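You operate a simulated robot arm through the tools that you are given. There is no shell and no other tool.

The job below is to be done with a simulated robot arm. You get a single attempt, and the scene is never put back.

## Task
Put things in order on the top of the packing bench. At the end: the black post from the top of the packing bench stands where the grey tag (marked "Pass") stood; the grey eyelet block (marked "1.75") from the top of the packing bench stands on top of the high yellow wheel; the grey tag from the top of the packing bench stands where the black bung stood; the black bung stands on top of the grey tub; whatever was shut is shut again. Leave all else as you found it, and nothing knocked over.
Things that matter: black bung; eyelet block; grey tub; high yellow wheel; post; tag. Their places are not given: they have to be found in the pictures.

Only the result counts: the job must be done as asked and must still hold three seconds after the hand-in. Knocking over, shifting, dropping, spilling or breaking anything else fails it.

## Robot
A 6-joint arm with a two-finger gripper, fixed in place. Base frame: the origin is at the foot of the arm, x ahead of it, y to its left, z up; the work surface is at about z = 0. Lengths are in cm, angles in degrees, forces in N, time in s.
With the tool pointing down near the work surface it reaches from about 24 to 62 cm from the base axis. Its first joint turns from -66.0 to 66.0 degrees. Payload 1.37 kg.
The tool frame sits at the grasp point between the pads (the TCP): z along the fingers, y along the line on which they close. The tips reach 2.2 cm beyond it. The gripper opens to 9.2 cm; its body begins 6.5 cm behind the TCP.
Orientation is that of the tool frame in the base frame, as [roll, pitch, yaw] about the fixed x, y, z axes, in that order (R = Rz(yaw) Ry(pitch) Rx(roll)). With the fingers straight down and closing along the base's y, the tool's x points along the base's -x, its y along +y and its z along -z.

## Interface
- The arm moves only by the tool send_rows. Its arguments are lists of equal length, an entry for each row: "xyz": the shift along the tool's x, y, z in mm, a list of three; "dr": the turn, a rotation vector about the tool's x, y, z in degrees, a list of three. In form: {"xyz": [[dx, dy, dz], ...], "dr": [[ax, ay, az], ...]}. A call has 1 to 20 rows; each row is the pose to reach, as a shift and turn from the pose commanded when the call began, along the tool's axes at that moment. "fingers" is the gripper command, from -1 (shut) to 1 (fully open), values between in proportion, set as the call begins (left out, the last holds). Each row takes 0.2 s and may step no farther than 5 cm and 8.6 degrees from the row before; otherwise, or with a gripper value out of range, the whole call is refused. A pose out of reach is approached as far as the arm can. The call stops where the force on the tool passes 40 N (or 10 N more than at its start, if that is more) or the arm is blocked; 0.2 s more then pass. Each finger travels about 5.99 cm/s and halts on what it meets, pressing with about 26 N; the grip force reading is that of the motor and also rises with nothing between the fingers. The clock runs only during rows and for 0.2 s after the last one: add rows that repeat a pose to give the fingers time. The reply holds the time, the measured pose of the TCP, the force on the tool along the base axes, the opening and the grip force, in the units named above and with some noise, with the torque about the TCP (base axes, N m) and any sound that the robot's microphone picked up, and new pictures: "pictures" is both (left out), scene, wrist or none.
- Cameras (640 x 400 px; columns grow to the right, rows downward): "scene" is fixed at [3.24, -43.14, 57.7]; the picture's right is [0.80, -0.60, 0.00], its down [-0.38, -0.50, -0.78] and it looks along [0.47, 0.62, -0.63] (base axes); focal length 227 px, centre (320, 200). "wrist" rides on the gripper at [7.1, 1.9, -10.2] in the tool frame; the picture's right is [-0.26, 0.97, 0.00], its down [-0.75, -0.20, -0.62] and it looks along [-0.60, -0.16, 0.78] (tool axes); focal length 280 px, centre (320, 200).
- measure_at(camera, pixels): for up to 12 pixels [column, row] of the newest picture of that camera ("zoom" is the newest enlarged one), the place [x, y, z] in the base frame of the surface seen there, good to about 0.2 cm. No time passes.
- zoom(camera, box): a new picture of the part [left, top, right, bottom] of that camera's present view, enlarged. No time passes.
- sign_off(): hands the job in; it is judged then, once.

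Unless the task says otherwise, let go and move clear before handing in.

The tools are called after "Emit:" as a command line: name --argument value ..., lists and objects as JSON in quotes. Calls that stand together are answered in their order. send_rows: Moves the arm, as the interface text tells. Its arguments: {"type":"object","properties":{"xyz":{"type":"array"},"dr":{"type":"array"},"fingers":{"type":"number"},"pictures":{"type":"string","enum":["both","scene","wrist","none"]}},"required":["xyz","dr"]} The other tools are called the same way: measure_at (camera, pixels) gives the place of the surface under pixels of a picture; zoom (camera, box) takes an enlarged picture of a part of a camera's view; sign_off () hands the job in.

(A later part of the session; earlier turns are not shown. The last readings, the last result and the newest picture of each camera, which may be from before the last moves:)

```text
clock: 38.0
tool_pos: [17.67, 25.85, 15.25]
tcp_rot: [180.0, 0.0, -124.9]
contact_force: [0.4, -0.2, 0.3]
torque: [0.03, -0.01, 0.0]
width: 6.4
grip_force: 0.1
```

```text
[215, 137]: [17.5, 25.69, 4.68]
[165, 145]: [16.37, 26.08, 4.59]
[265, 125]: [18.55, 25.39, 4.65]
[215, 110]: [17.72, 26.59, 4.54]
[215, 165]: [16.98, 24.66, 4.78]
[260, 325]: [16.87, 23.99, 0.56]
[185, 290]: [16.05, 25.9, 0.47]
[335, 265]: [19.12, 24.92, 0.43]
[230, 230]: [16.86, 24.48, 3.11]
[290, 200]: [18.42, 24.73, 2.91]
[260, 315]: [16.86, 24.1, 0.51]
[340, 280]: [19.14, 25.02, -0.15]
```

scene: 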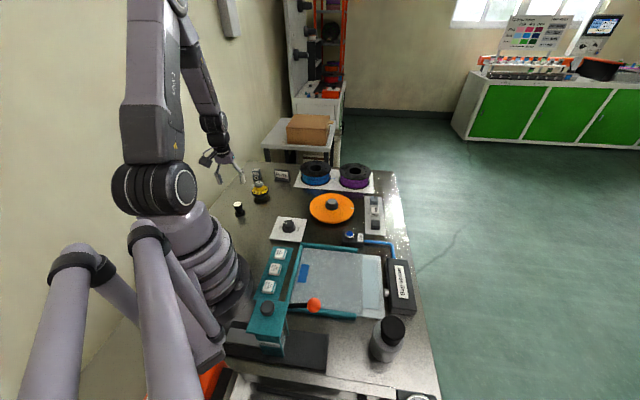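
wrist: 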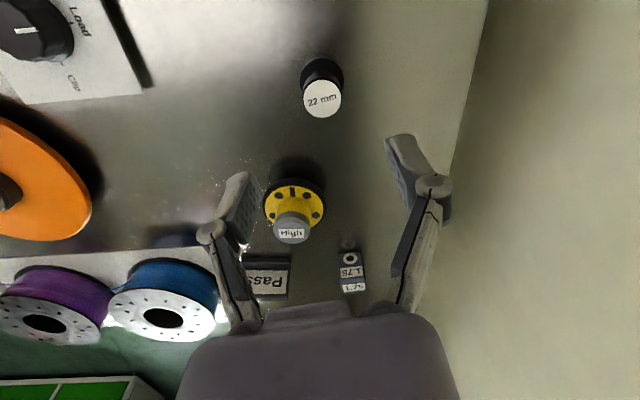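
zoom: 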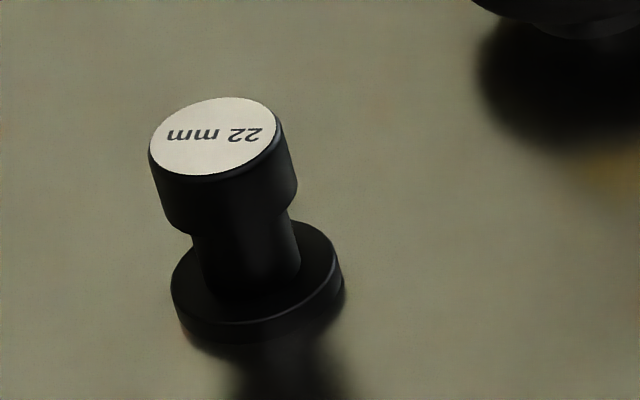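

The post head centre averages (17.35,25.75), diameter ~2.9 cm, head spanning about z 2.9–4.7, with the flange top at 0.6. I'll shift ~3 mm inward and 2.5 mm sideways, and descend to z≈3.6.

Emit:
send_rows --xyz '[[2.9, 2.4, 0], [2.9, 2.4, 40], [2.9, 2.4, 80], [2.9, 2.4, 80]]' --dr '[[0, 0, 0], [0, 0, 0], [0, 0, 0], [0, 0, 0]]' --fingers 0.39

Emit:
zoom --camera "wrist" --box '[200, 60, 440, 230]'

```text
clock: 39.0
tool_pos: [17.21, 25.91, 7.12]
tcp_rot: [179.9, 0.0, -125.0]
contact_force: [-0.1, 0.0, 0.1]
torque: [-0.01, 0.03, -0.02]
width: 6.4
grip_force: 0.1
```

scene: 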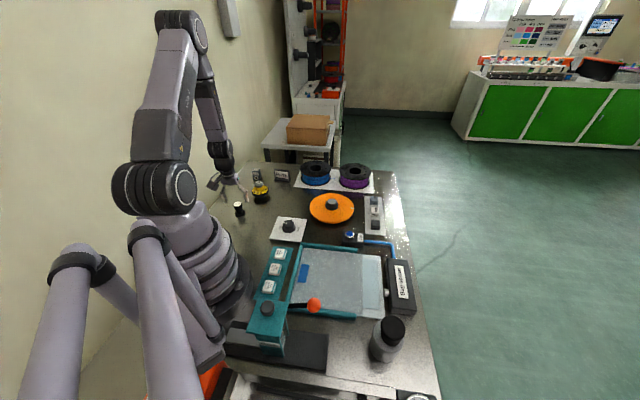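
wrist: 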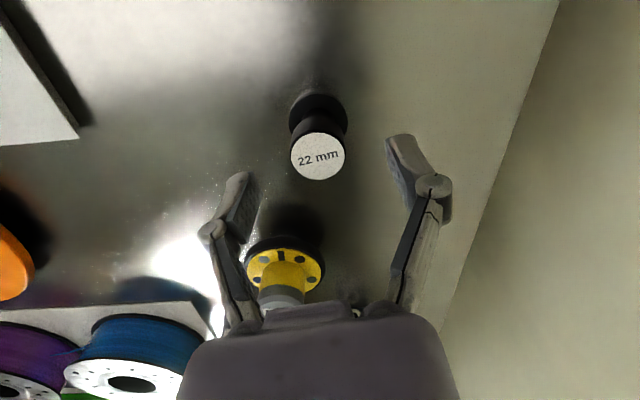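

```text
2.35 times, centred on (320, 145) of wrist
```

zoom: 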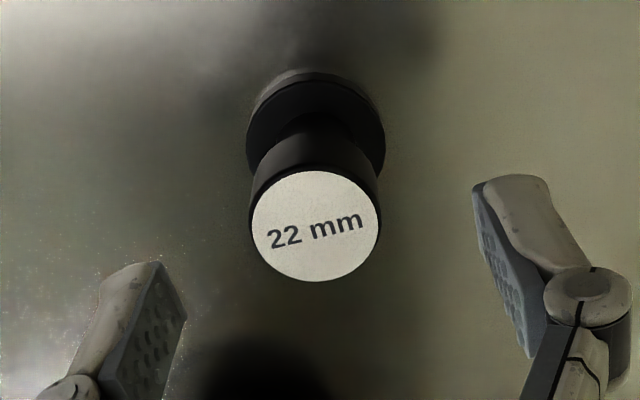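

The post head (318,156) lines up with the TCP axis (320,159) within about 1 mm. I'll go down another 3.55 cm and close.

Emit:
send_rows --xyz '[[1, -0.8, 15], [1, -0.8, 28], [1, -0.8, 35.5], [1, -0.8, 35.5]]' --dr '[[0, 0, 0], [0, 0, 0], [0, 0, 0], [0, 0, 0]]' --fingers 0.39

```text
clock: 40.0
tool_pos: [17.57, 25.64, 3.52]
tcp_rot: [-180.0, 0.1, -124.9]
contact_force: [0.3, 0.5, 0.6]
torque: [-0.01, -0.03, -0.02]
width: 6.39
grip_force: 0.0
```

scene: 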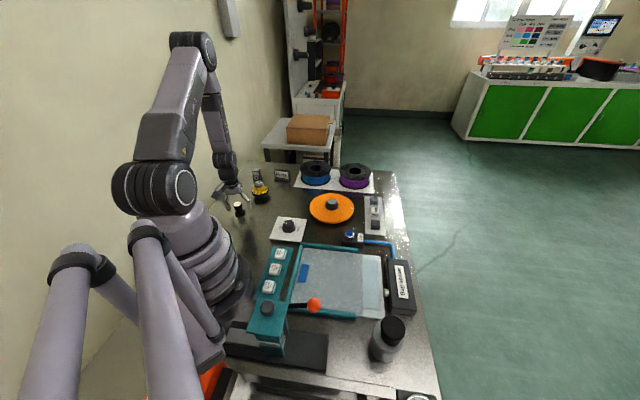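
wrist: 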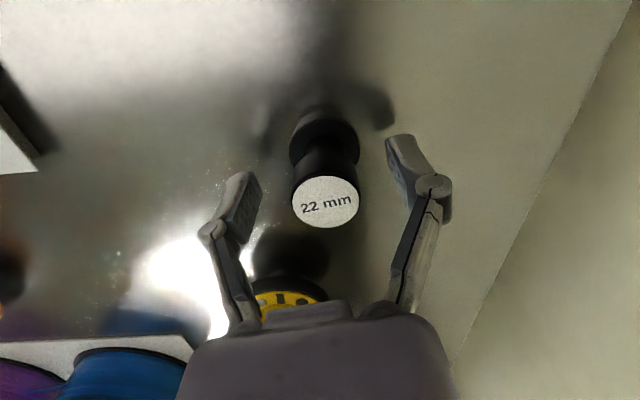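

The post head (325,201) sits about 2 mm to the right of the TCP column (320). I'll centre on it by shifting 2 mm, then look again before closing.

Emit:
send_rows --xyz '[[0, 1, 0], [0, 2, 0], [0, 2, 0]]' --dr '[[0, 0, 0], [0, 0, 0], [0, 0, 0]]' --fingers 0.39 --pictures "wrist"

```text
clock: 40.8
tool_pos: [17.36, 25.8, 3.64]
tcp_rot: [-180.0, 0.0, -125.0]
contact_force: [0.7, -0.7, 0.2]
torque: [-0.04, 0.0, -0.01]
width: 6.4
grip_force: 0.1
```

wrist: 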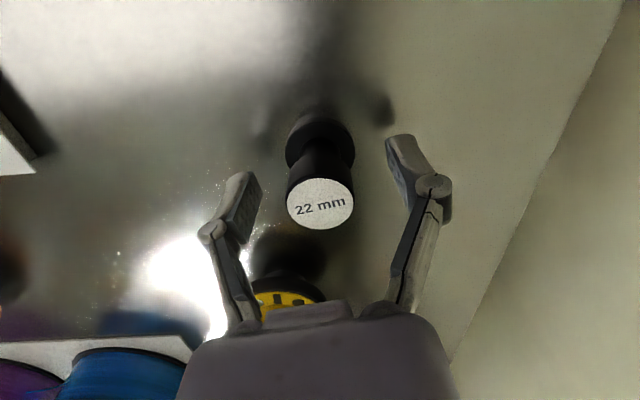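

The post head is now at column 320 and row 203, exactly on the TCP axis. Closing the fingers.

Emit:
send_rows --xyz '[[0, 0, 0], [0, 0, 0], [0, 0, 0], [0, 0, 0]]' --dr '[[0, 0, 0], [0, 0, 0], [0, 0, 0], [0, 0, 0]]' --fingers -1

Emit:
zoom --camera "wrist" --box '[200, 90, 440, 260]'

```text
clock: 41.8
tool_pos: [17.24, 25.72, 3.53]
tcp_rot: [-180.0, 0.1, -124.9]
contact_force: [-1.9, 0.4, 4.1]
torque: [0.0, 0.04, 0.05]
width: 2.79
grip_force: 26.3
```

scene: 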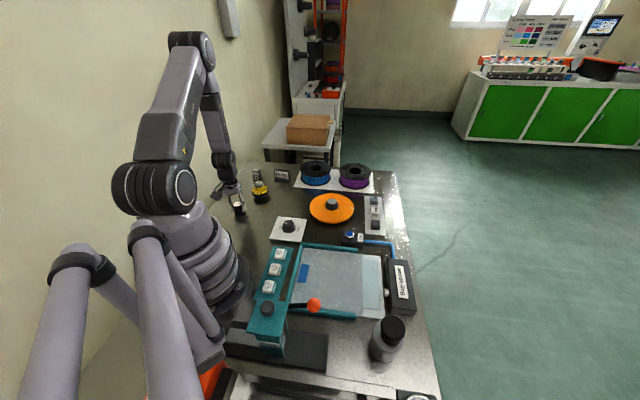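
wrist: 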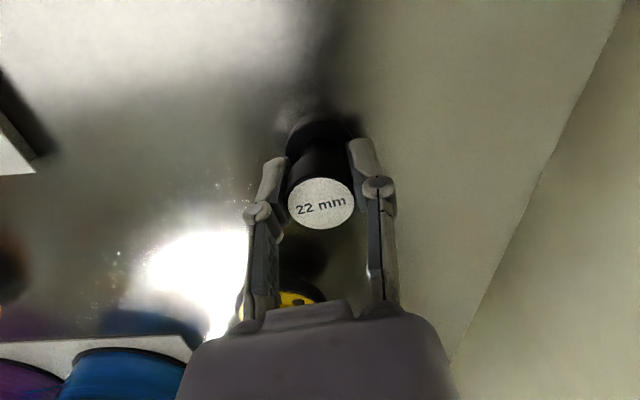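

```text
2.35 times, centred on (320, 175) of wrist
```

zoom: 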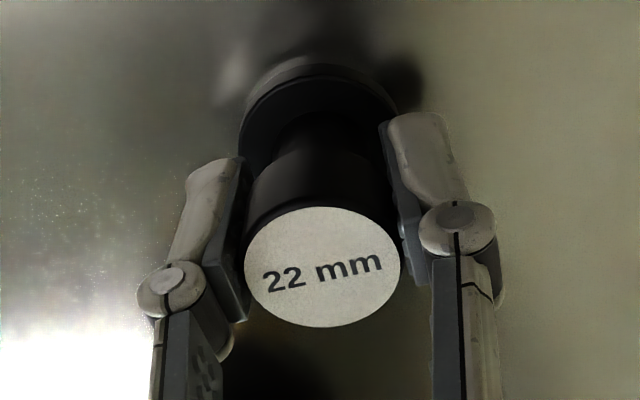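

The post's head is held at 2.79 cm width with the TCP at z≈3.55. I'll lift it 10.5 cm and carry it to above the tag's old place at (38.48,21.33).

Emit:
send_rows --xyz '[[0, 0, -8], [0, 0, -30], [0, 0, -70], [0, 0, -105], [-17.1, -39.8, -105], [-34.1, -79.6, -105], [-51.2, -119.3, -105], [-68.2, -159.1, -105], [-85.3, -198.9, -105], [-85.3, -198.9, -105], [-85.3, -198.9, -105]]' --dr '[[0, 0, 0], [0, 0, 0], [0, 0, 0], [0, 0, 0], [0, 0, 3.3], [0, 0, 6.6], [0, 0, 9.9], [0, 0, 13.2], [0, 0, 16.5], [0, 0, 16.5], [0, 0, 16.5]]' --fingers -1

Emit:
send_rows --xyz '[[0, 0, 0]]' --dr '[[0, 0, 0]]' --fingers -1 --pictures "none"

Emit:
send_rows --xyz '[[0, 0, 0]]' --dr '[[0, 0, 0]]' --fingers -1 --pictures "none"

```text
clock: 44.2
tool_pos: [38.55, 21.12, 14.22]
tcp_rot: [179.9, 0.0, -141.5]
contact_force: [-0.3, -0.7, -1.3]
torque: [0.03, -0.01, -0.01]
width: 2.82
grip_force: 25.8
```

scene: 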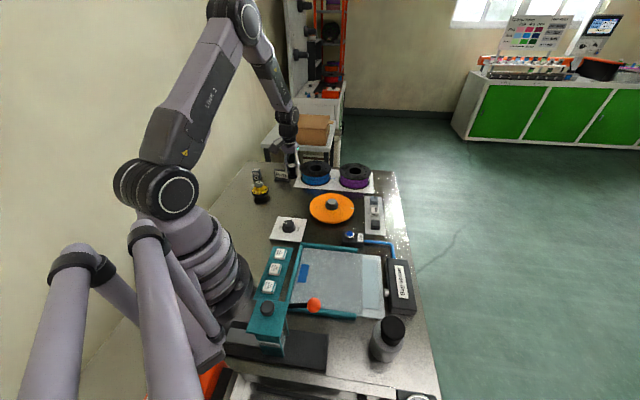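
wrist: 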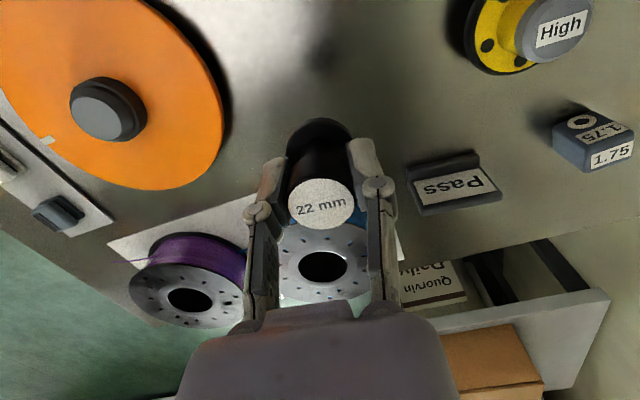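

```text
clock: 44.6
tool_pos: [38.48, 21.18, 14.22]
tcp_rot: [-180.0, 0.0, -141.4]
contact_force: [0.3, -0.1, -1.2]
torque: [0.01, 0.01, 0.04]
width: 2.79
grip_force: 26.0
```

```text
clock: 45.0
tool_pos: [38.52, 21.11, 14.24]
tcp_rot: [-179.9, 0.0, -141.6]
contact_force: [-0.4, 0.3, -0.4]
torque: [0.02, 0.0, 0.0]
width: 2.8
grip_force: 25.7
```

The pose averages (38.52,21.14,14.2). I'll nudge about 2 mm in y and descend partway, then re-check against the target (38.45,21.33).

Emit:
send_rows --xyz '[[-0.8, 1.2, 30], [-0.8, 1.2, 65], [-0.8, 1.2, 90], [-0.8, 1.2, 90]]' --dr '[[0, 0, 0], [0, 0, 0], [0, 0, 0], [0, 0, 0]]' --fingers -1

Emit:
send_rows --xyz '[[0, 0, 0]]' --dr '[[0, 0, 0]]' --fingers -1 --pictures "none"

Emit:
send_rows --xyz '[[0, 0, 0]]' --dr '[[0, 0, 0]]' --fingers -1 --pictures "none"

Emit:
zoom --camera "scene" --box '[276, 175, 316, 200]'

```text
clock: 46.0
tool_pos: [38.35, 21.64, 5.29]
tcp_rot: [179.9, 0.0, -141.5]
contact_force: [-0.5, 0.4, -1.4]
torque: [0.0, 0.01, -0.04]
width: 2.81
grip_force: 26.1
```

scene: 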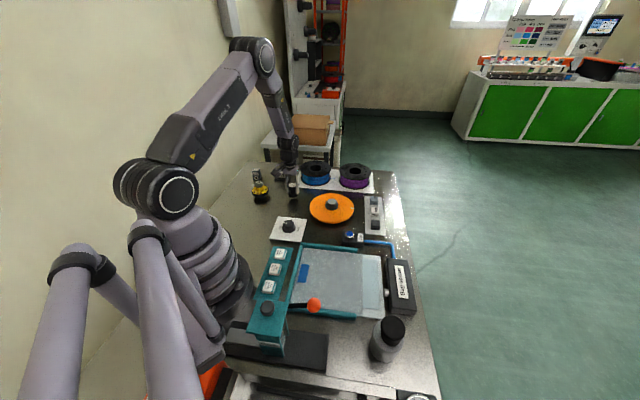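
wrist: 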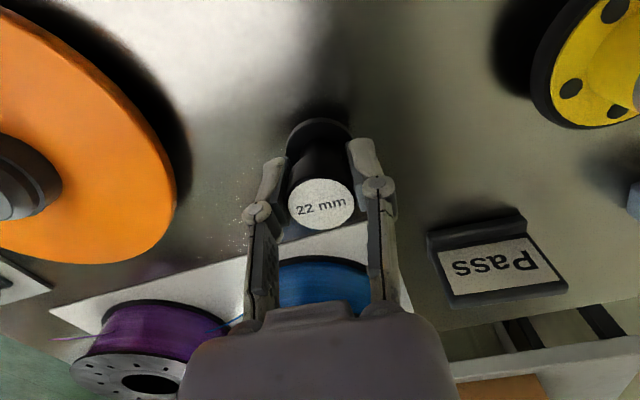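

```text
clock: 46.4
tool_pos: [38.24, 21.62, 5.31]
tcp_rot: [-180.0, 0.0, -141.5]
contact_force: [0.3, -0.2, -1.5]
torque: [0.0, -0.01, 0.0]
width: 2.83
grip_force: 25.9
```

```text
clock: 46.8
tool_pos: [38.13, 21.51, 5.3]
tcp_rot: [-179.9, 0.0, -141.5]
contact_force: [0.3, -0.2, 0.4]
torque: [-0.01, -0.02, -0.02]
width: 2.84
grip_force: 25.7
```

```text
16.00 times, centred on (296, 188) of scene
```

zoom: 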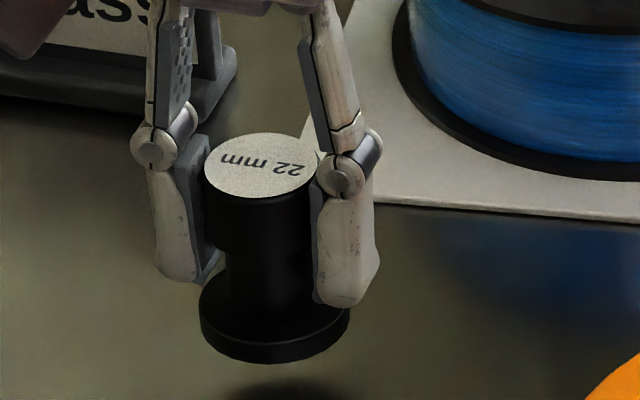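

The reading is now (38.24,21.59), slightly past the target. I'll measure the held post in the scene zoom (top at (262,165)) to get its true position.

Emit:
measure_at --camera "zoom" --pixels '[[262, 165], [215, 165], [305, 165], [262, 142], [262, 190], [275, 350], [215, 310], [340, 320], [280, 355]]'

Emit:
measure_at --camera "wrist" --pixels '[[321, 203], [300, 205], [342, 202], [321, 190], [321, 218], [318, 122], [295, 135], [345, 130]]'

```text
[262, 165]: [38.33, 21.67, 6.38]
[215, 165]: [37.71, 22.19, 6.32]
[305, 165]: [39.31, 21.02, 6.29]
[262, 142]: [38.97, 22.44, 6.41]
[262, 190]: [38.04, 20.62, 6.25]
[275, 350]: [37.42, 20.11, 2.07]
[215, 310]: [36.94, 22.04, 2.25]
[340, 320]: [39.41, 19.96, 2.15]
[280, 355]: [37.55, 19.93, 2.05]
```

```text
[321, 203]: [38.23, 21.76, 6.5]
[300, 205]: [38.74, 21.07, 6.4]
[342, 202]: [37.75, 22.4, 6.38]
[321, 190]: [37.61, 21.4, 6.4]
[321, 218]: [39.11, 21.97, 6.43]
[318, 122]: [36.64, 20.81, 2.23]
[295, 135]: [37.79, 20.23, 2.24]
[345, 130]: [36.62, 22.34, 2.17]
```

The cameras put the post at about (38.32,21.63), so it needs about +0.1 in x and -0.27 in y. I'll correct that and descend to just above the bench.

Emit:
send_rows --xyz '[[0.9, -3, 0], [0.9, -3, 8], [0.9, -3, 14], [0.9, -3, 14]]' --dr '[[0, 0, 0], [0, 0, 0], [0, 0, 0], [0, 0, 0]]' --fingers -1 --pictures "none"

Emit:
send_rows --xyz '[[0, 0, 0]]' --dr '[[0, 0, 0]]' --fingers -1

Emit:
zoom --camera "scene" --box '[276, 180, 316, 205]'

Emit:
measure_at --camera "wrist" --pixels '[[321, 203], [300, 205], [342, 202], [321, 190], [321, 218]]'

```text
clock: 47.8
tool_pos: [38.4, 21.17, 3.67]
tcp_rot: [179.9, 0.0, -141.5]
contact_force: [0.2, -0.3, -0.9]
torque: [-0.01, 0.01, 0.01]
width: 2.8
grip_force: 25.7
```

```text
clock: 48.2
tool_pos: [38.34, 21.23, 3.78]
tcp_rot: [-179.9, 0.1, -141.5]
contact_force: [-0.3, -0.3, -1.2]
torque: [0.0, 0.01, 0.01]
width: 2.83
grip_force: 26.6
```

scene: 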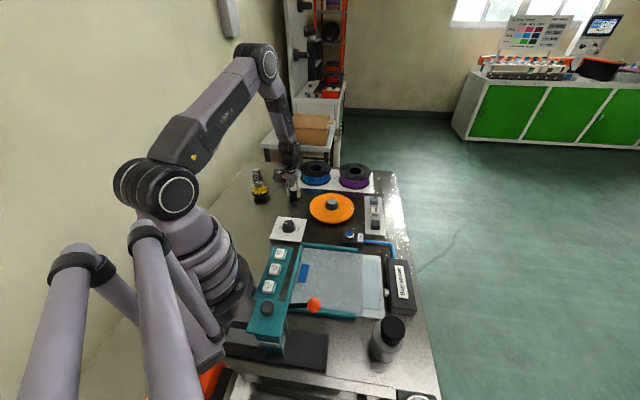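
wrist: 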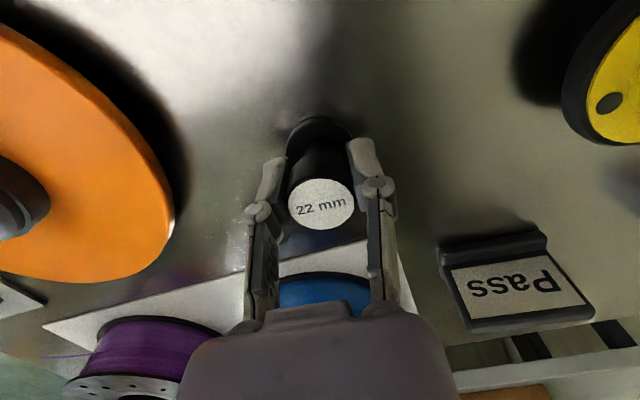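

```text
16.00 times, centred on (296, 192) of scene
```

zoom: 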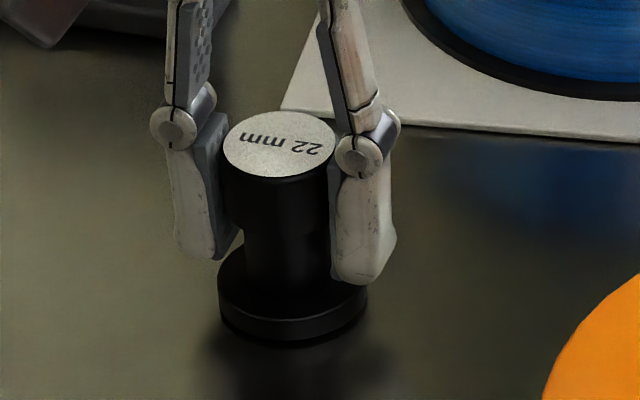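

```text
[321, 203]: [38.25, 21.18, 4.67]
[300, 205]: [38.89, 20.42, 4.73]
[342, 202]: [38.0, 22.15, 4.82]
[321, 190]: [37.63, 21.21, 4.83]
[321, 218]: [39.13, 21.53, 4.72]
```

The post is at about (38.38,21.27), within 1 mm of the target, and about 1.5 mm above the bench. I'll set it down.

Emit:
send_rows --xyz '[[0, 0.6, 0.8], [0, 0.6, 1.5], [0, 0.6, 1.9], [0, 0.6, 1.9]]' --dr '[[0, 0, 0], [0, 0, 0], [0, 0, 0], [0, 0, 0]]' --fingers -1 --pictures "none"

```text
clock: 49.2
tool_pos: [38.32, 21.15, 3.56]
tcp_rot: [179.9, 0.0, -141.6]
contact_force: [-3.1, -6.3, 18.5]
torque: [-0.15, 0.11, 0.02]
width: 2.83
grip_force: 26.0
```

The flange is on the bench with 18 N of pressure, so I'll ease up 0.8 mm before opening.

Emit:
send_rows --xyz '[[0, 0, -0.5], [0, 0, -0.8], [0, 0, -0.8]]' --dr '[[0, 0, 0], [0, 0, 0], [0, 0, 0]]' --fingers -1 --pictures "none"

```text
clock: 50.0
tool_pos: [38.54, 21.24, 3.54]
tcp_rot: [179.9, 0.1, -141.5]
contact_force: [1.4, -0.8, 6.4]
torque: [-0.03, 0.0, 0.03]
width: 2.81
grip_force: 26.2
```

Only 6 N remains, with the post seated at about (38.45,21.2). Opening the fingers to 5.5 cm.

Emit:
send_rows --xyz '[[0, 0, 0], [0, 0, 0], [0, 0, 0]]' --dr '[[0, 0, 0], [0, 0, 0], [0, 0, 0]]' --fingers 0.2

Emit:
zoom --camera "scene" --box '[276, 180, 316, 205]'

```text
clock: 50.8
tool_pos: [38.37, 21.26, 3.54]
tcp_rot: [-180.0, 0.0, -141.5]
contact_force: [0.2, -0.4, 0.2]
torque: [-0.01, 0.03, 0.0]
width: 5.49
grip_force: 0.1
```

scene: 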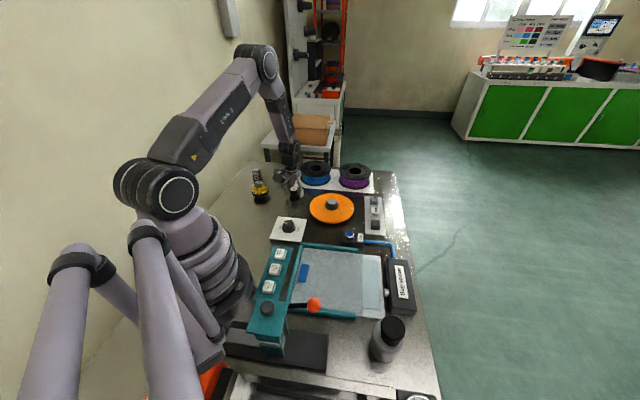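
wrist: 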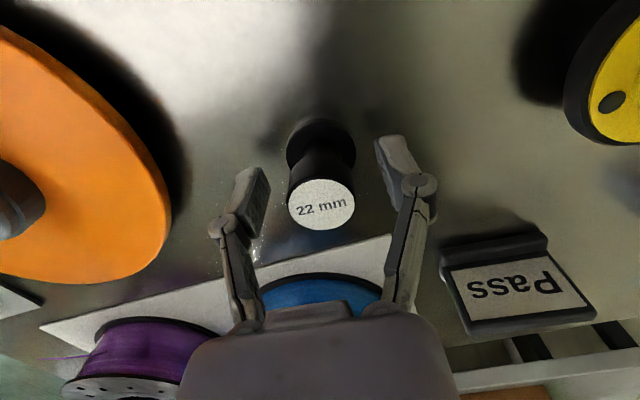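

```text
16.00 times, centred on (296, 192) of scene
```

zoom: 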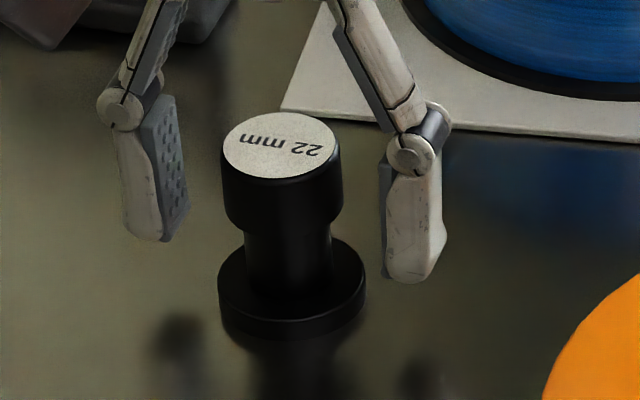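

The post stands upright and free at the tag's old spot. I'll rise, then travel to above the eyelet block near (33,44).

Emit:
send_rows --xyz '[[0, 0, -15], [0, 0, -50], [0, 0, -90], [0, 0, -130], [-16.8, 35.6, -130], [-33.6, 71.1, -130], [-50.4, 106.7, -130], [-67.1, 142.2, -130], [-83.9, 177.8, -130], [-100.7, 213.3, -130], [-100.7, 213.3, -130]]' --dr '[[0, 0, 0], [0, 0, 0], [0, 0, 0], [0, 0, 0], [0, 0, -0.5], [0, 0, -1], [0, 0, -1.5], [0, 0, -2], [0, 0, -2.5], [0, 0, -3], [0, 0, -3]]' --fingers 0.2

Emit:
zoom --camera "scene" --box '[230, 155, 320, 215]'

Emit:
zoom --camera "wrist" --box '[272, 50, 372, 130]'

```text
clock: 53.2
tool_pos: [33.12, 44.27, 16.54]
tcp_rot: [-179.9, 0.0, -138.4]
contact_force: [-0.4, 0.6, 0.1]
torque: [0.0, 0.03, 0.0]
width: 5.49
grip_force: 0.1
```

scene: 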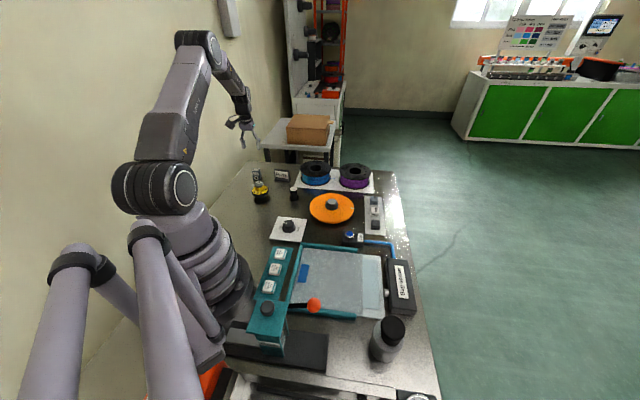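
wrist: 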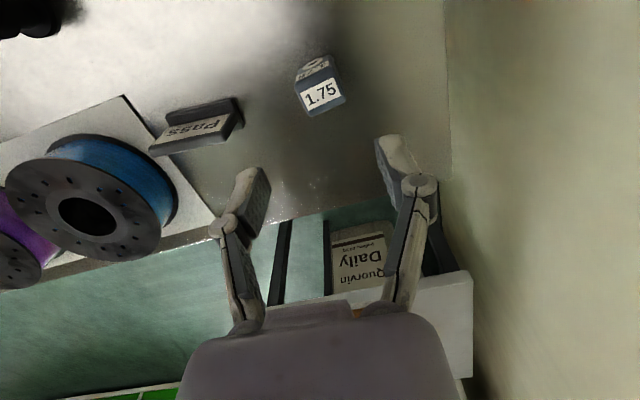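

```text
6.67 times, centred on (275, 185) of scene
```

zoom: 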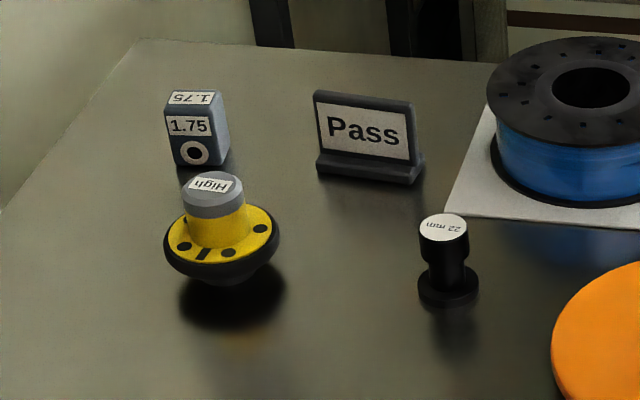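

```text
5.00 times, centred on (322, 90) of wrist
```

zoom: 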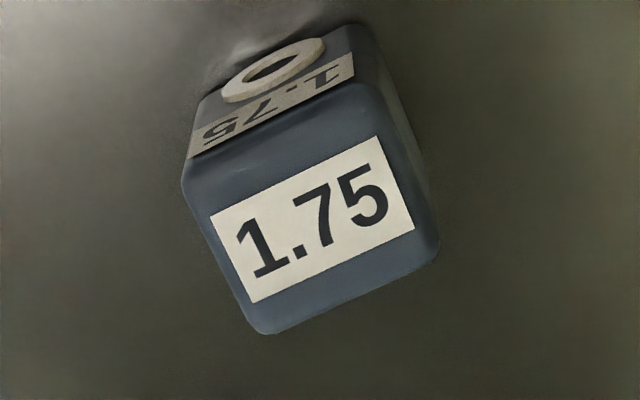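

Everything placed so far stands correctly. The block's top edge is rotated relative to the gripper (zoom (185,175) to (375,85)), so I'll measure its corners for its true angle.

Emit:
measure_at --camera "zoom" --pixels '[[200, 190], [365, 95], [425, 250], [265, 320], [313, 218], [212, 212], [375, 138], [413, 228], [256, 300], [300, 130], [345, 290]]'

Emit:
zoom --camera "scene" --box '[244, 163, 276, 183]'

Emit:
measure_at --camera "zoom" --pixels '[[205, 135], [305, 133], [295, 160], [195, 160], [250, 147], [195, 175], [300, 180], [218, 305], [325, 300], [342, 260], [318, 145], [330, 230]]'

```text
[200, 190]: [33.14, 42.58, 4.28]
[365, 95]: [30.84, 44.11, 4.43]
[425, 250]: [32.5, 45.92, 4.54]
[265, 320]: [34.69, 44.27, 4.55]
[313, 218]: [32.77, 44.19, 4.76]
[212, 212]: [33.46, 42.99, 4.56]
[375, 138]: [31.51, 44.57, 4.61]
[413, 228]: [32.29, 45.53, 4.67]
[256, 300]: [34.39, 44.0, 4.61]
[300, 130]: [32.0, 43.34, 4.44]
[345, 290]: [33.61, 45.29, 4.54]
```

```text
16.00 times, centred on (260, 173) of scene
```

zoom: 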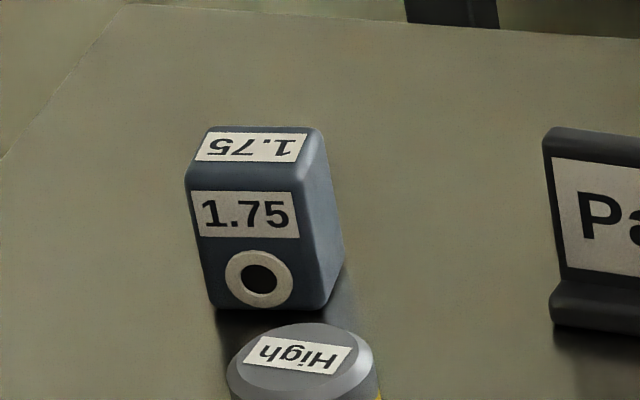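

```text
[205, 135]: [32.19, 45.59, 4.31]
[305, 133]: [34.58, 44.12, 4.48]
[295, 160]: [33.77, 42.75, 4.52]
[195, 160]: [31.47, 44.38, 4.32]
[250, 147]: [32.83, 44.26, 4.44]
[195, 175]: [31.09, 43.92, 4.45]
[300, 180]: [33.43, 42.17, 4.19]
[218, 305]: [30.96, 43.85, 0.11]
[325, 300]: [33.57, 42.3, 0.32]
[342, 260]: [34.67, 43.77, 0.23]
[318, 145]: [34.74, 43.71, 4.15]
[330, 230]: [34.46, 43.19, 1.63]
```

The block's centre is about (32.85,44.25), about 2.9 × 2.7 cm and 4.6 tall, at φ≈54°. I'll turn 12.5°, shift ~2 mm and descend to z≈9 to check alignment.

Emit:
send_rows --xyz '[[2.2, 1.6, 0], [2.2, 1.6, 20], [2.2, 1.6, 50], [2.2, 1.6, 75], [2.2, 1.6, 75]]' --dr '[[0, 0, -6.3], [0, 0, -12.5], [0, 0, -12.5], [0, 0, -12.5], [0, 0, -12.5]]' --fingers 0.3 --pictures "wrist"

Emit:
zoom --camera "wrist" --box '[200, 60, 440, 230]'

Emit:
measure_at --camera "zoom" --pixels '[[320, 200], [250, 160], [380, 150], [395, 230], [260, 260]]'

```text
clock: 54.4
tool_pos: [32.86, 43.93, 8.9]
tcp_rot: [180.0, -0.1, -125.9]
contact_force: [0.7, -0.4, 0.1]
torque: [0.02, -0.01, -0.01]
width: 5.96
grip_force: 0.1
```

wrist: 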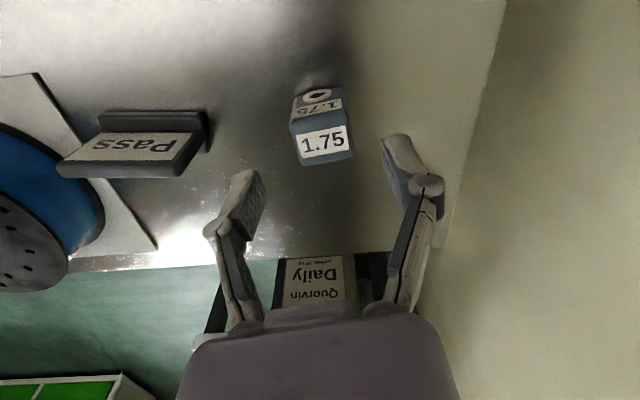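

```text
2.35 times, centred on (320, 145) of wrist
```

zoom: 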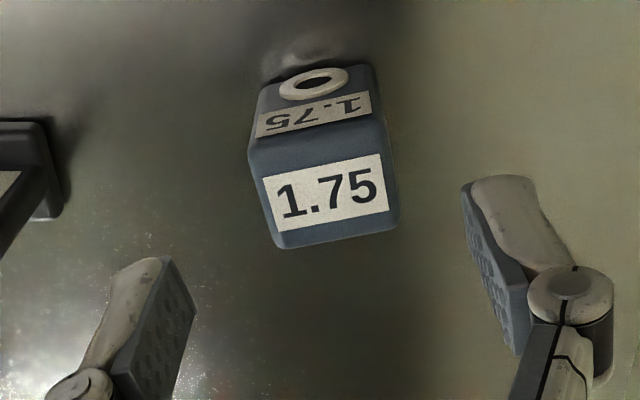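

```text
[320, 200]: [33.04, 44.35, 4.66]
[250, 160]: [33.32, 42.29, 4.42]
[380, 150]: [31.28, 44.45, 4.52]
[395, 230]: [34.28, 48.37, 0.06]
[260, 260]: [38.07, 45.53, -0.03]
```

The block's top centre (322,142) coincides with the TCP axis (320,142) and its edges are parallel to the pads. I'll descend to z≈3.0.

Emit:
send_rows --xyz '[[0, 0, 20], [0, 0, 40], [0, 0, 53], [0, 0, 59], [0, 0, 59]]' --dr '[[0, 0, 0], [0, 0, 0], [0, 0, 0], [0, 0, 0], [0, 0, 0]]' --fingers 0.3 --pictures "wrist"

Emit:
zoom --camera "wrist" --box '[200, 90, 440, 260]'

```text
clock: 55.6
tool_pos: [32.85, 44.11, 3.09]
tcp_rot: [-180.0, -0.1, -126.0]
contact_force: [0.5, 0.2, 0.4]
torque: [0.0, 0.0, 0.0]
width: 5.99
grip_force: 0.1
```

wrist: 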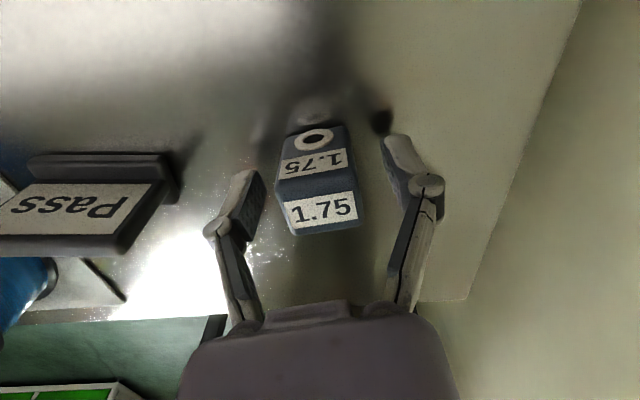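

```text
2.35 times, centred on (320, 175) of wrist
```

zoom: 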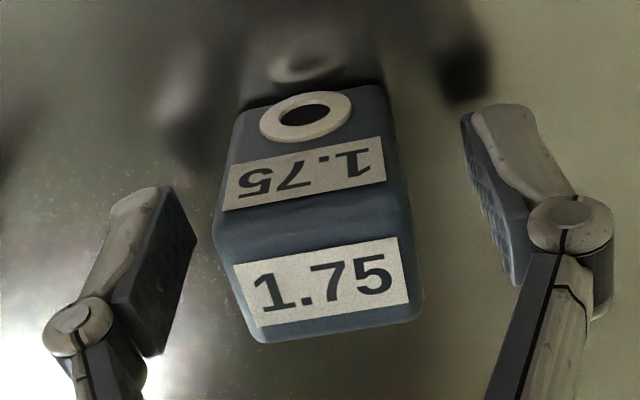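

The block is centred exactly between the pads (top centre at (320,207), expected (320,208)). Closing.

Emit:
send_rows --xyz '[[0, 0, 0], [0, 0, 0], [0, 0, 0], [0, 0, 0]]' --dr '[[0, 0, 0], [0, 0, 0], [0, 0, 0], [0, 0, 0]]' --fingers -1 --pictures "wrist"

Emit:
zoom --camera "scene" --box '[244, 178, 280, 203]'

Emit:
measure_at --camera "zoom" --pixels '[[265, 78], [215, 85], [320, 70], [265, 55], [270, 100], [200, 225], [385, 180], [310, 240], [160, 250], [425, 220], [300, 290]]'

```text
clock: 56.6
tool_pos: [32.75, 43.97, 3.18]
tcp_rot: [180.0, 0.0, -126.0]
contact_force: [-0.1, -0.3, 1.9]
torque: [-0.02, -0.01, -0.05]
width: 3.33
grip_force: 25.6
```

wrist: 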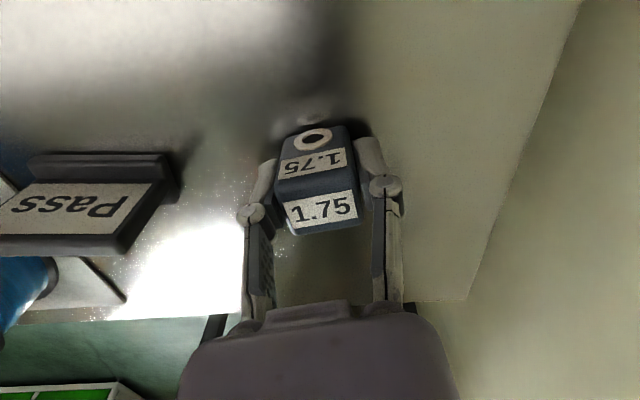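

```text
16.00 times, centred on (262, 190) of scene
```

zoom: 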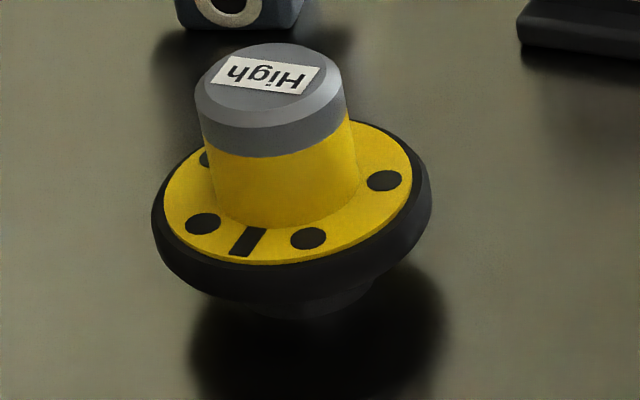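

```text
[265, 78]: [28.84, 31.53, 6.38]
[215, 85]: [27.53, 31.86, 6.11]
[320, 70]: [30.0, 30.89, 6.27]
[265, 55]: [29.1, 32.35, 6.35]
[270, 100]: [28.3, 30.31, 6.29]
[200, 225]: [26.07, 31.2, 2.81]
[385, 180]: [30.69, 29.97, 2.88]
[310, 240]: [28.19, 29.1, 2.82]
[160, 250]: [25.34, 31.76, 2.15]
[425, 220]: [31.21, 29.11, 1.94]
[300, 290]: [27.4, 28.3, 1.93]
```

The block is gripped at 3.33 cm. The wheel hub top is near (28.5,31.3) at z≈6.35, with about 0.5 cm disagreement between cameras, so I'll lift, carry the block over, and measure again from above.

Emit:
send_rows --xyz '[[0, 0, -8], [0, 0, -30], [0, 0, -70], [0, 0, -110], [0, 0, -150], [43, -13.5, -150], [86, -27, -150], [128.8, -40.5, -150], [128.8, -40.5, -150], [128.8, -40.5, -150]]' --dr '[[0, 0, 0], [0, 0, 0], [0, 0, 0], [0, 0, 0], [0, 0, 0], [0, 0, 0], [0, 0, 0], [0, 0, 0], [0, 0, 0], [0, 0, 0]]' --fingers -1

Emit:
send_rows --xyz '[[0, 0, 0]]' --dr '[[0, 0, 0]]' --fingers -1 --pictures "none"

Emit:
zoom --camera "wrist" --box '[262, 40, 382, 120]'

```text
clock: 58.8
tool_pos: [28.33, 31.24, 18.34]
tcp_rot: [-180.0, 0.0, -126.0]
contact_force: [0.2, -0.3, -1.0]
torque: [0.01, 0.0, -0.02]
width: 3.32
grip_force: 26.3
```

scene: 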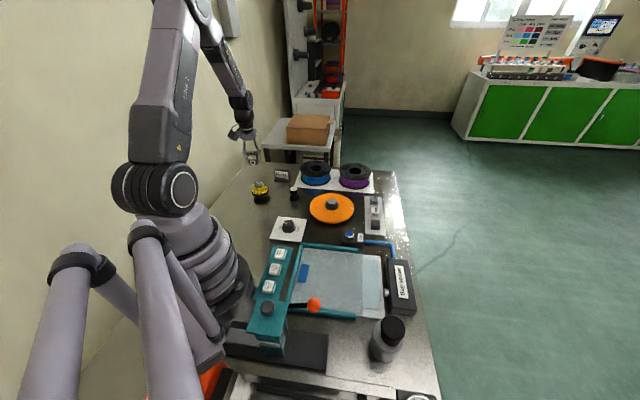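
wrist: 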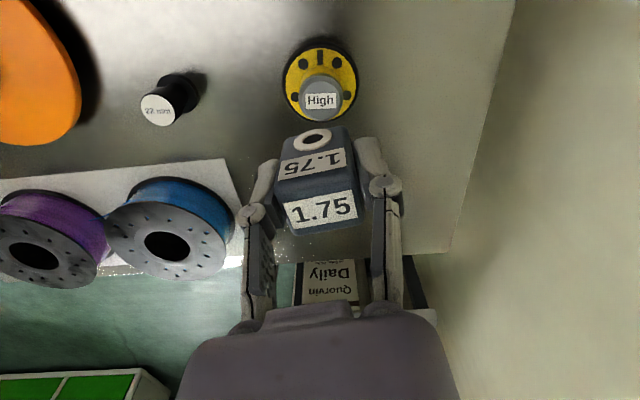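

```text
clock: 59.2
tool_pos: [28.44, 31.17, 18.21]
tcp_rot: [180.0, 0.0, -126.0]
contact_force: [-0.1, -0.6, 0.1]
torque: [0.0, -0.01, 0.01]
width: 3.32
grip_force: 26.1
```

```text
5.00 times, centred on (322, 80) of wrist
```

zoom: 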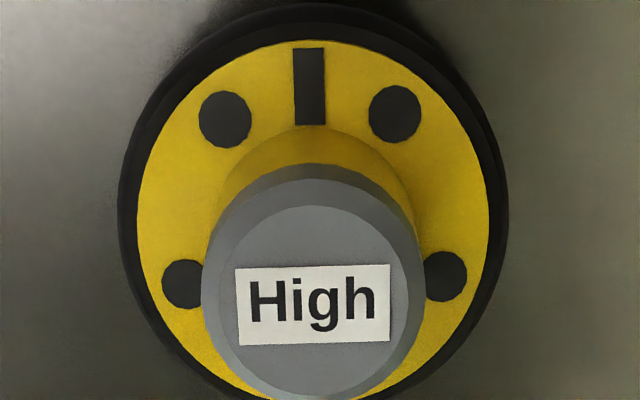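

The hub's flat top is centred at wrist pixel (321.6,100), about 2.4 mm outward of the TCP axis. I'll measure it directly to confirm.

Emit:
measure_at --camera "zoom" --pixels '[[318, 300], [235, 300], [400, 300], [318, 215], [318, 385], [260, 240], [376, 360], [376, 240], [260, 360], [140, 200], [490, 200], [310, 50]]'

Emit:
measure_at --camera "wrist" --pixels '[[320, 210], [285, 205], [350, 198], [290, 228], [360, 218]]'

```text
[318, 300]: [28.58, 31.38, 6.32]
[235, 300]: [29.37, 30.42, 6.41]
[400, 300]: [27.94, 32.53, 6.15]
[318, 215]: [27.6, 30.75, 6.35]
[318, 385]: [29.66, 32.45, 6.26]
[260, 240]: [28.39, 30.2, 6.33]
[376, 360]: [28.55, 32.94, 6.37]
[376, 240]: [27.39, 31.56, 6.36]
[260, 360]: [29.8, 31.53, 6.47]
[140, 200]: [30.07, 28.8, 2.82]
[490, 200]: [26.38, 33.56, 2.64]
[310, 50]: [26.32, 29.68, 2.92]
```

```text
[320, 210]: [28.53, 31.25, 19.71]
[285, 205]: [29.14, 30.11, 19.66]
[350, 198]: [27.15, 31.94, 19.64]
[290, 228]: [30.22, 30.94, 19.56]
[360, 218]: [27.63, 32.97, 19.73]
```

The hub centre averages (28.57,31.47) and the held block's centre is (28.53,31.4). I'll shift 1.5 mm outward and descend to about 9 mm above the hub.

Emit:
send_rows --xyz '[[-1.5, 0.5, 25], [-1.5, 0.5, 55], [-1.5, 0.5, 72], [-1.5, 0.5, 79], [-1.5, 0.5, 79]]' --dr '[[0, 0, 0], [0, 0, 0], [0, 0, 0], [0, 0, 0], [0, 0, 0]]' --fingers -1

Emit:
zoom --camera "scene" --box '[240, 165, 280, 205]'

Emit:
zoom --camera "wrist" --box '[240, 60, 400, 250]'

Emit:
send_rows --xyz '[[0, 0, 0]]' --dr '[[0, 0, 0]]' --fingers -1 --pictures "none"

```text
clock: 60.4
tool_pos: [28.67, 31.13, 10.42]
tcp_rot: [-180.0, 0.0, -126.1]
contact_force: [0.3, 0.0, -0.5]
torque: [0.02, -0.03, 0.02]
width: 3.33
grip_force: 26.4
```

scene: 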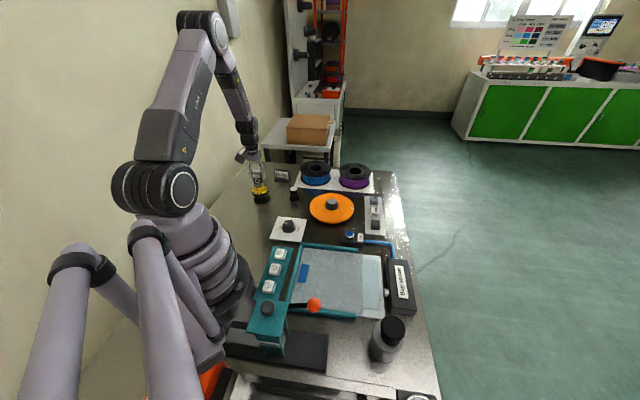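
wrist: 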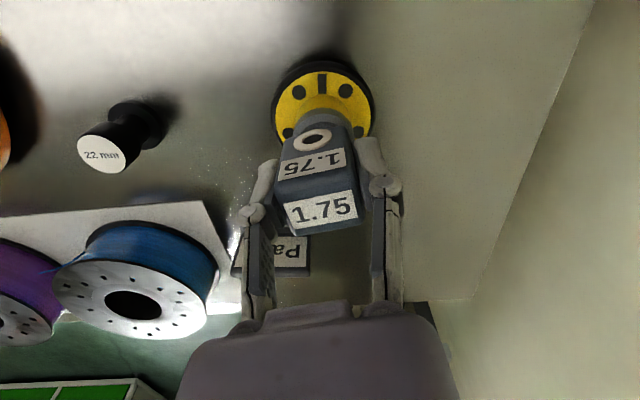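

```text
10.00 times, centred on (260, 185) of scene
```

zoom: 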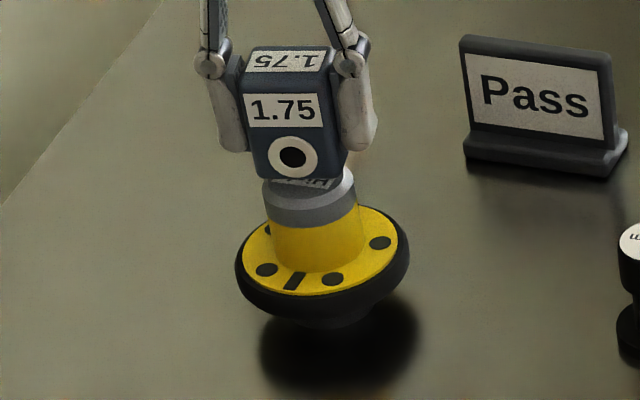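

```text
2.11 times, centred on (320, 155) of wrist
```

zoom: 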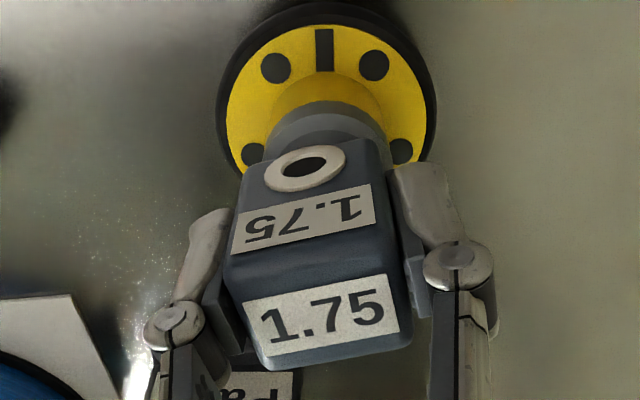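

```text
clock: 60.8
tool_pos: [28.67, 31.27, 10.28]
tcp_rot: [-180.0, 0.1, -126.0]
contact_force: [-0.9, -0.9, -0.8]
torque: [-0.01, -0.02, 0.02]
width: 3.31
grip_force: 25.9
```

The block hovers just over the hub, but my estimates of the sideways offset disagree by a couple of millimetres. I'll measure block and wheel in both cameras before lowering.

Emit:
zoom --camera "scene" --box '[240, 168, 280, 193]'

Emit:
measure_at --camera "zoom" --pixels '[[265, 60], [270, 110], [395, 62], [378, 110], [328, 85], [280, 150], [390, 165], [285, 260], [395, 280], [420, 250]]'

Emit:
measure_at --camera "wrist" --pixels '[[320, 208], [285, 202], [350, 196], [290, 228], [358, 220], [278, 100], [368, 95], [321, 72], [305, 160], [340, 153]]'

```text
16.00 times, centred on (260, 180) of scene
```

zoom: 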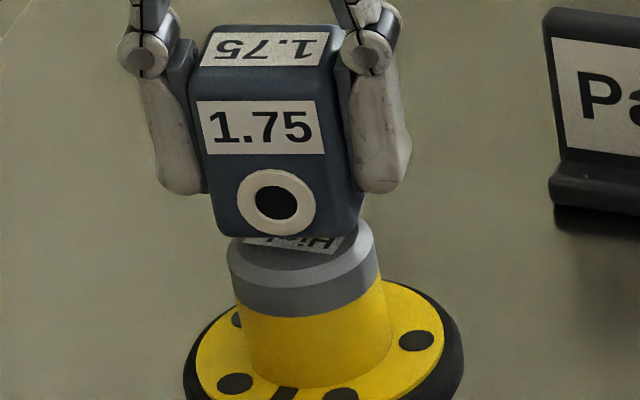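

```text
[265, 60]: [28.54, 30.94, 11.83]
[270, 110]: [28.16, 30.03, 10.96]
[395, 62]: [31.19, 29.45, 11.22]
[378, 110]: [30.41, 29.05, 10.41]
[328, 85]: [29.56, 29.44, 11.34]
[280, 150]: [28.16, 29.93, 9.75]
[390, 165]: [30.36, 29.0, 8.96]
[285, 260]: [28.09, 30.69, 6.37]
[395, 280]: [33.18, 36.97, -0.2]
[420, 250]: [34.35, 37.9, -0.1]
```

```text
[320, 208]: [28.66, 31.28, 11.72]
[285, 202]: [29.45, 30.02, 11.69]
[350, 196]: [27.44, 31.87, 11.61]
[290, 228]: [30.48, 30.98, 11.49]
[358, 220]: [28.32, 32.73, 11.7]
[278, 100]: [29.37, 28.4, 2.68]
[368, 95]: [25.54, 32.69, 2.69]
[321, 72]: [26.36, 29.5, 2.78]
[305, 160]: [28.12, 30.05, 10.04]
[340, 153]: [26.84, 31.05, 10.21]
```

Along the closing direction the block sits about 3 mm short of the hub centre, and the radial offset is negligible. I'll shift 2.5 mm that way, and lower 5 mm.

Emit:
send_rows --xyz '[[-0.5, 2.5, 0], [-0.5, 2.5, 3], [-0.5, 2.5, 5], [-0.5, 2.5, 5]]' --dr '[[0, 0, 0], [0, 0, 0], [0, 0, 0], [0, 0, 0]]' --fingers -1

Emit:
zoom --camera "scene" --box '[240, 175, 280, 200]'

Emit:
zoom --camera "wrist" --box '[240, 60, 400, 250]'

Emit:
send_rows --xyz '[[0, 0, 0]]' --dr '[[0, 0, 0]]' --fingers -1 --pictures "none"

```text
clock: 61.8
tool_pos: [28.26, 31.46, 9.75]
tcp_rot: [180.0, 0.0, -126.0]
contact_force: [-0.9, -0.5, -1.9]
torque: [0.01, -0.01, 0.0]
width: 3.32
grip_force: 25.5
```

scene: 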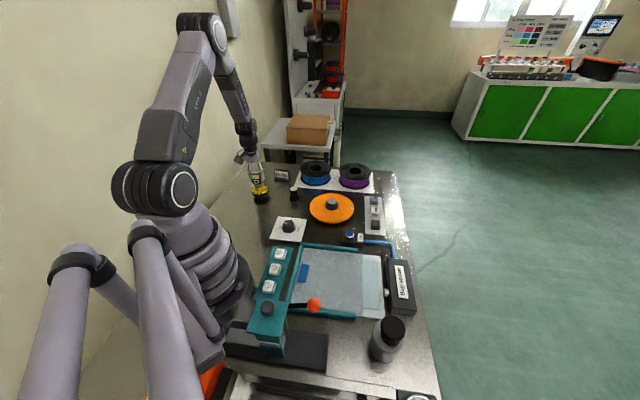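
wrist: 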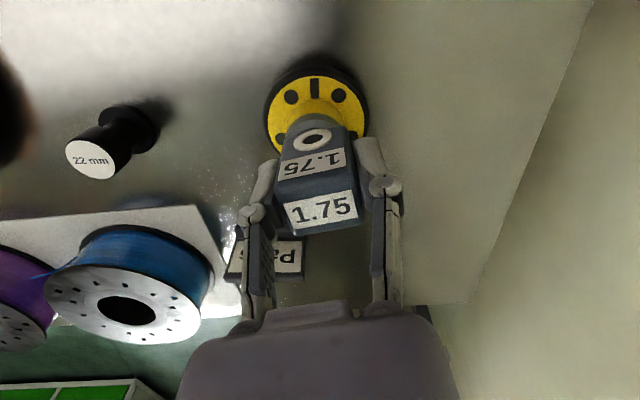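

```text
16.00 times, centred on (260, 188) of scene
```

zoom: 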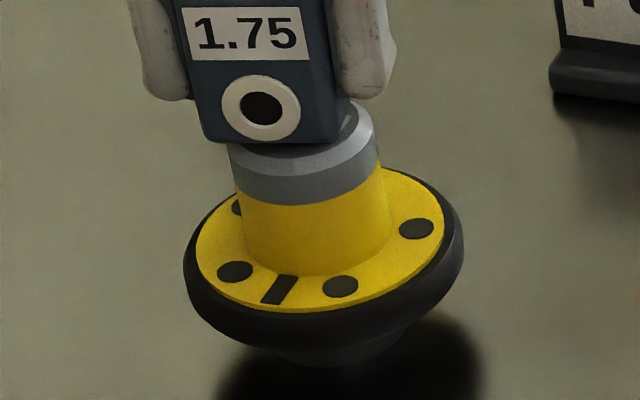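

```text
2.11 times, centred on (320, 155) of wrist
```

zoom: 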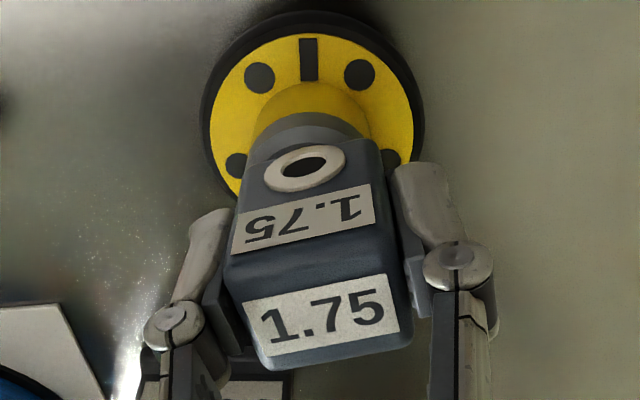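

```text
clock: 62.2
tool_pos: [28.36, 31.39, 9.82]
tcp_rot: [179.9, 0.0, -125.9]
contact_force: [0.4, -0.3, -1.0]
torque: [0.01, -0.03, -0.01]
width: 3.31
grip_force: 25.9
```

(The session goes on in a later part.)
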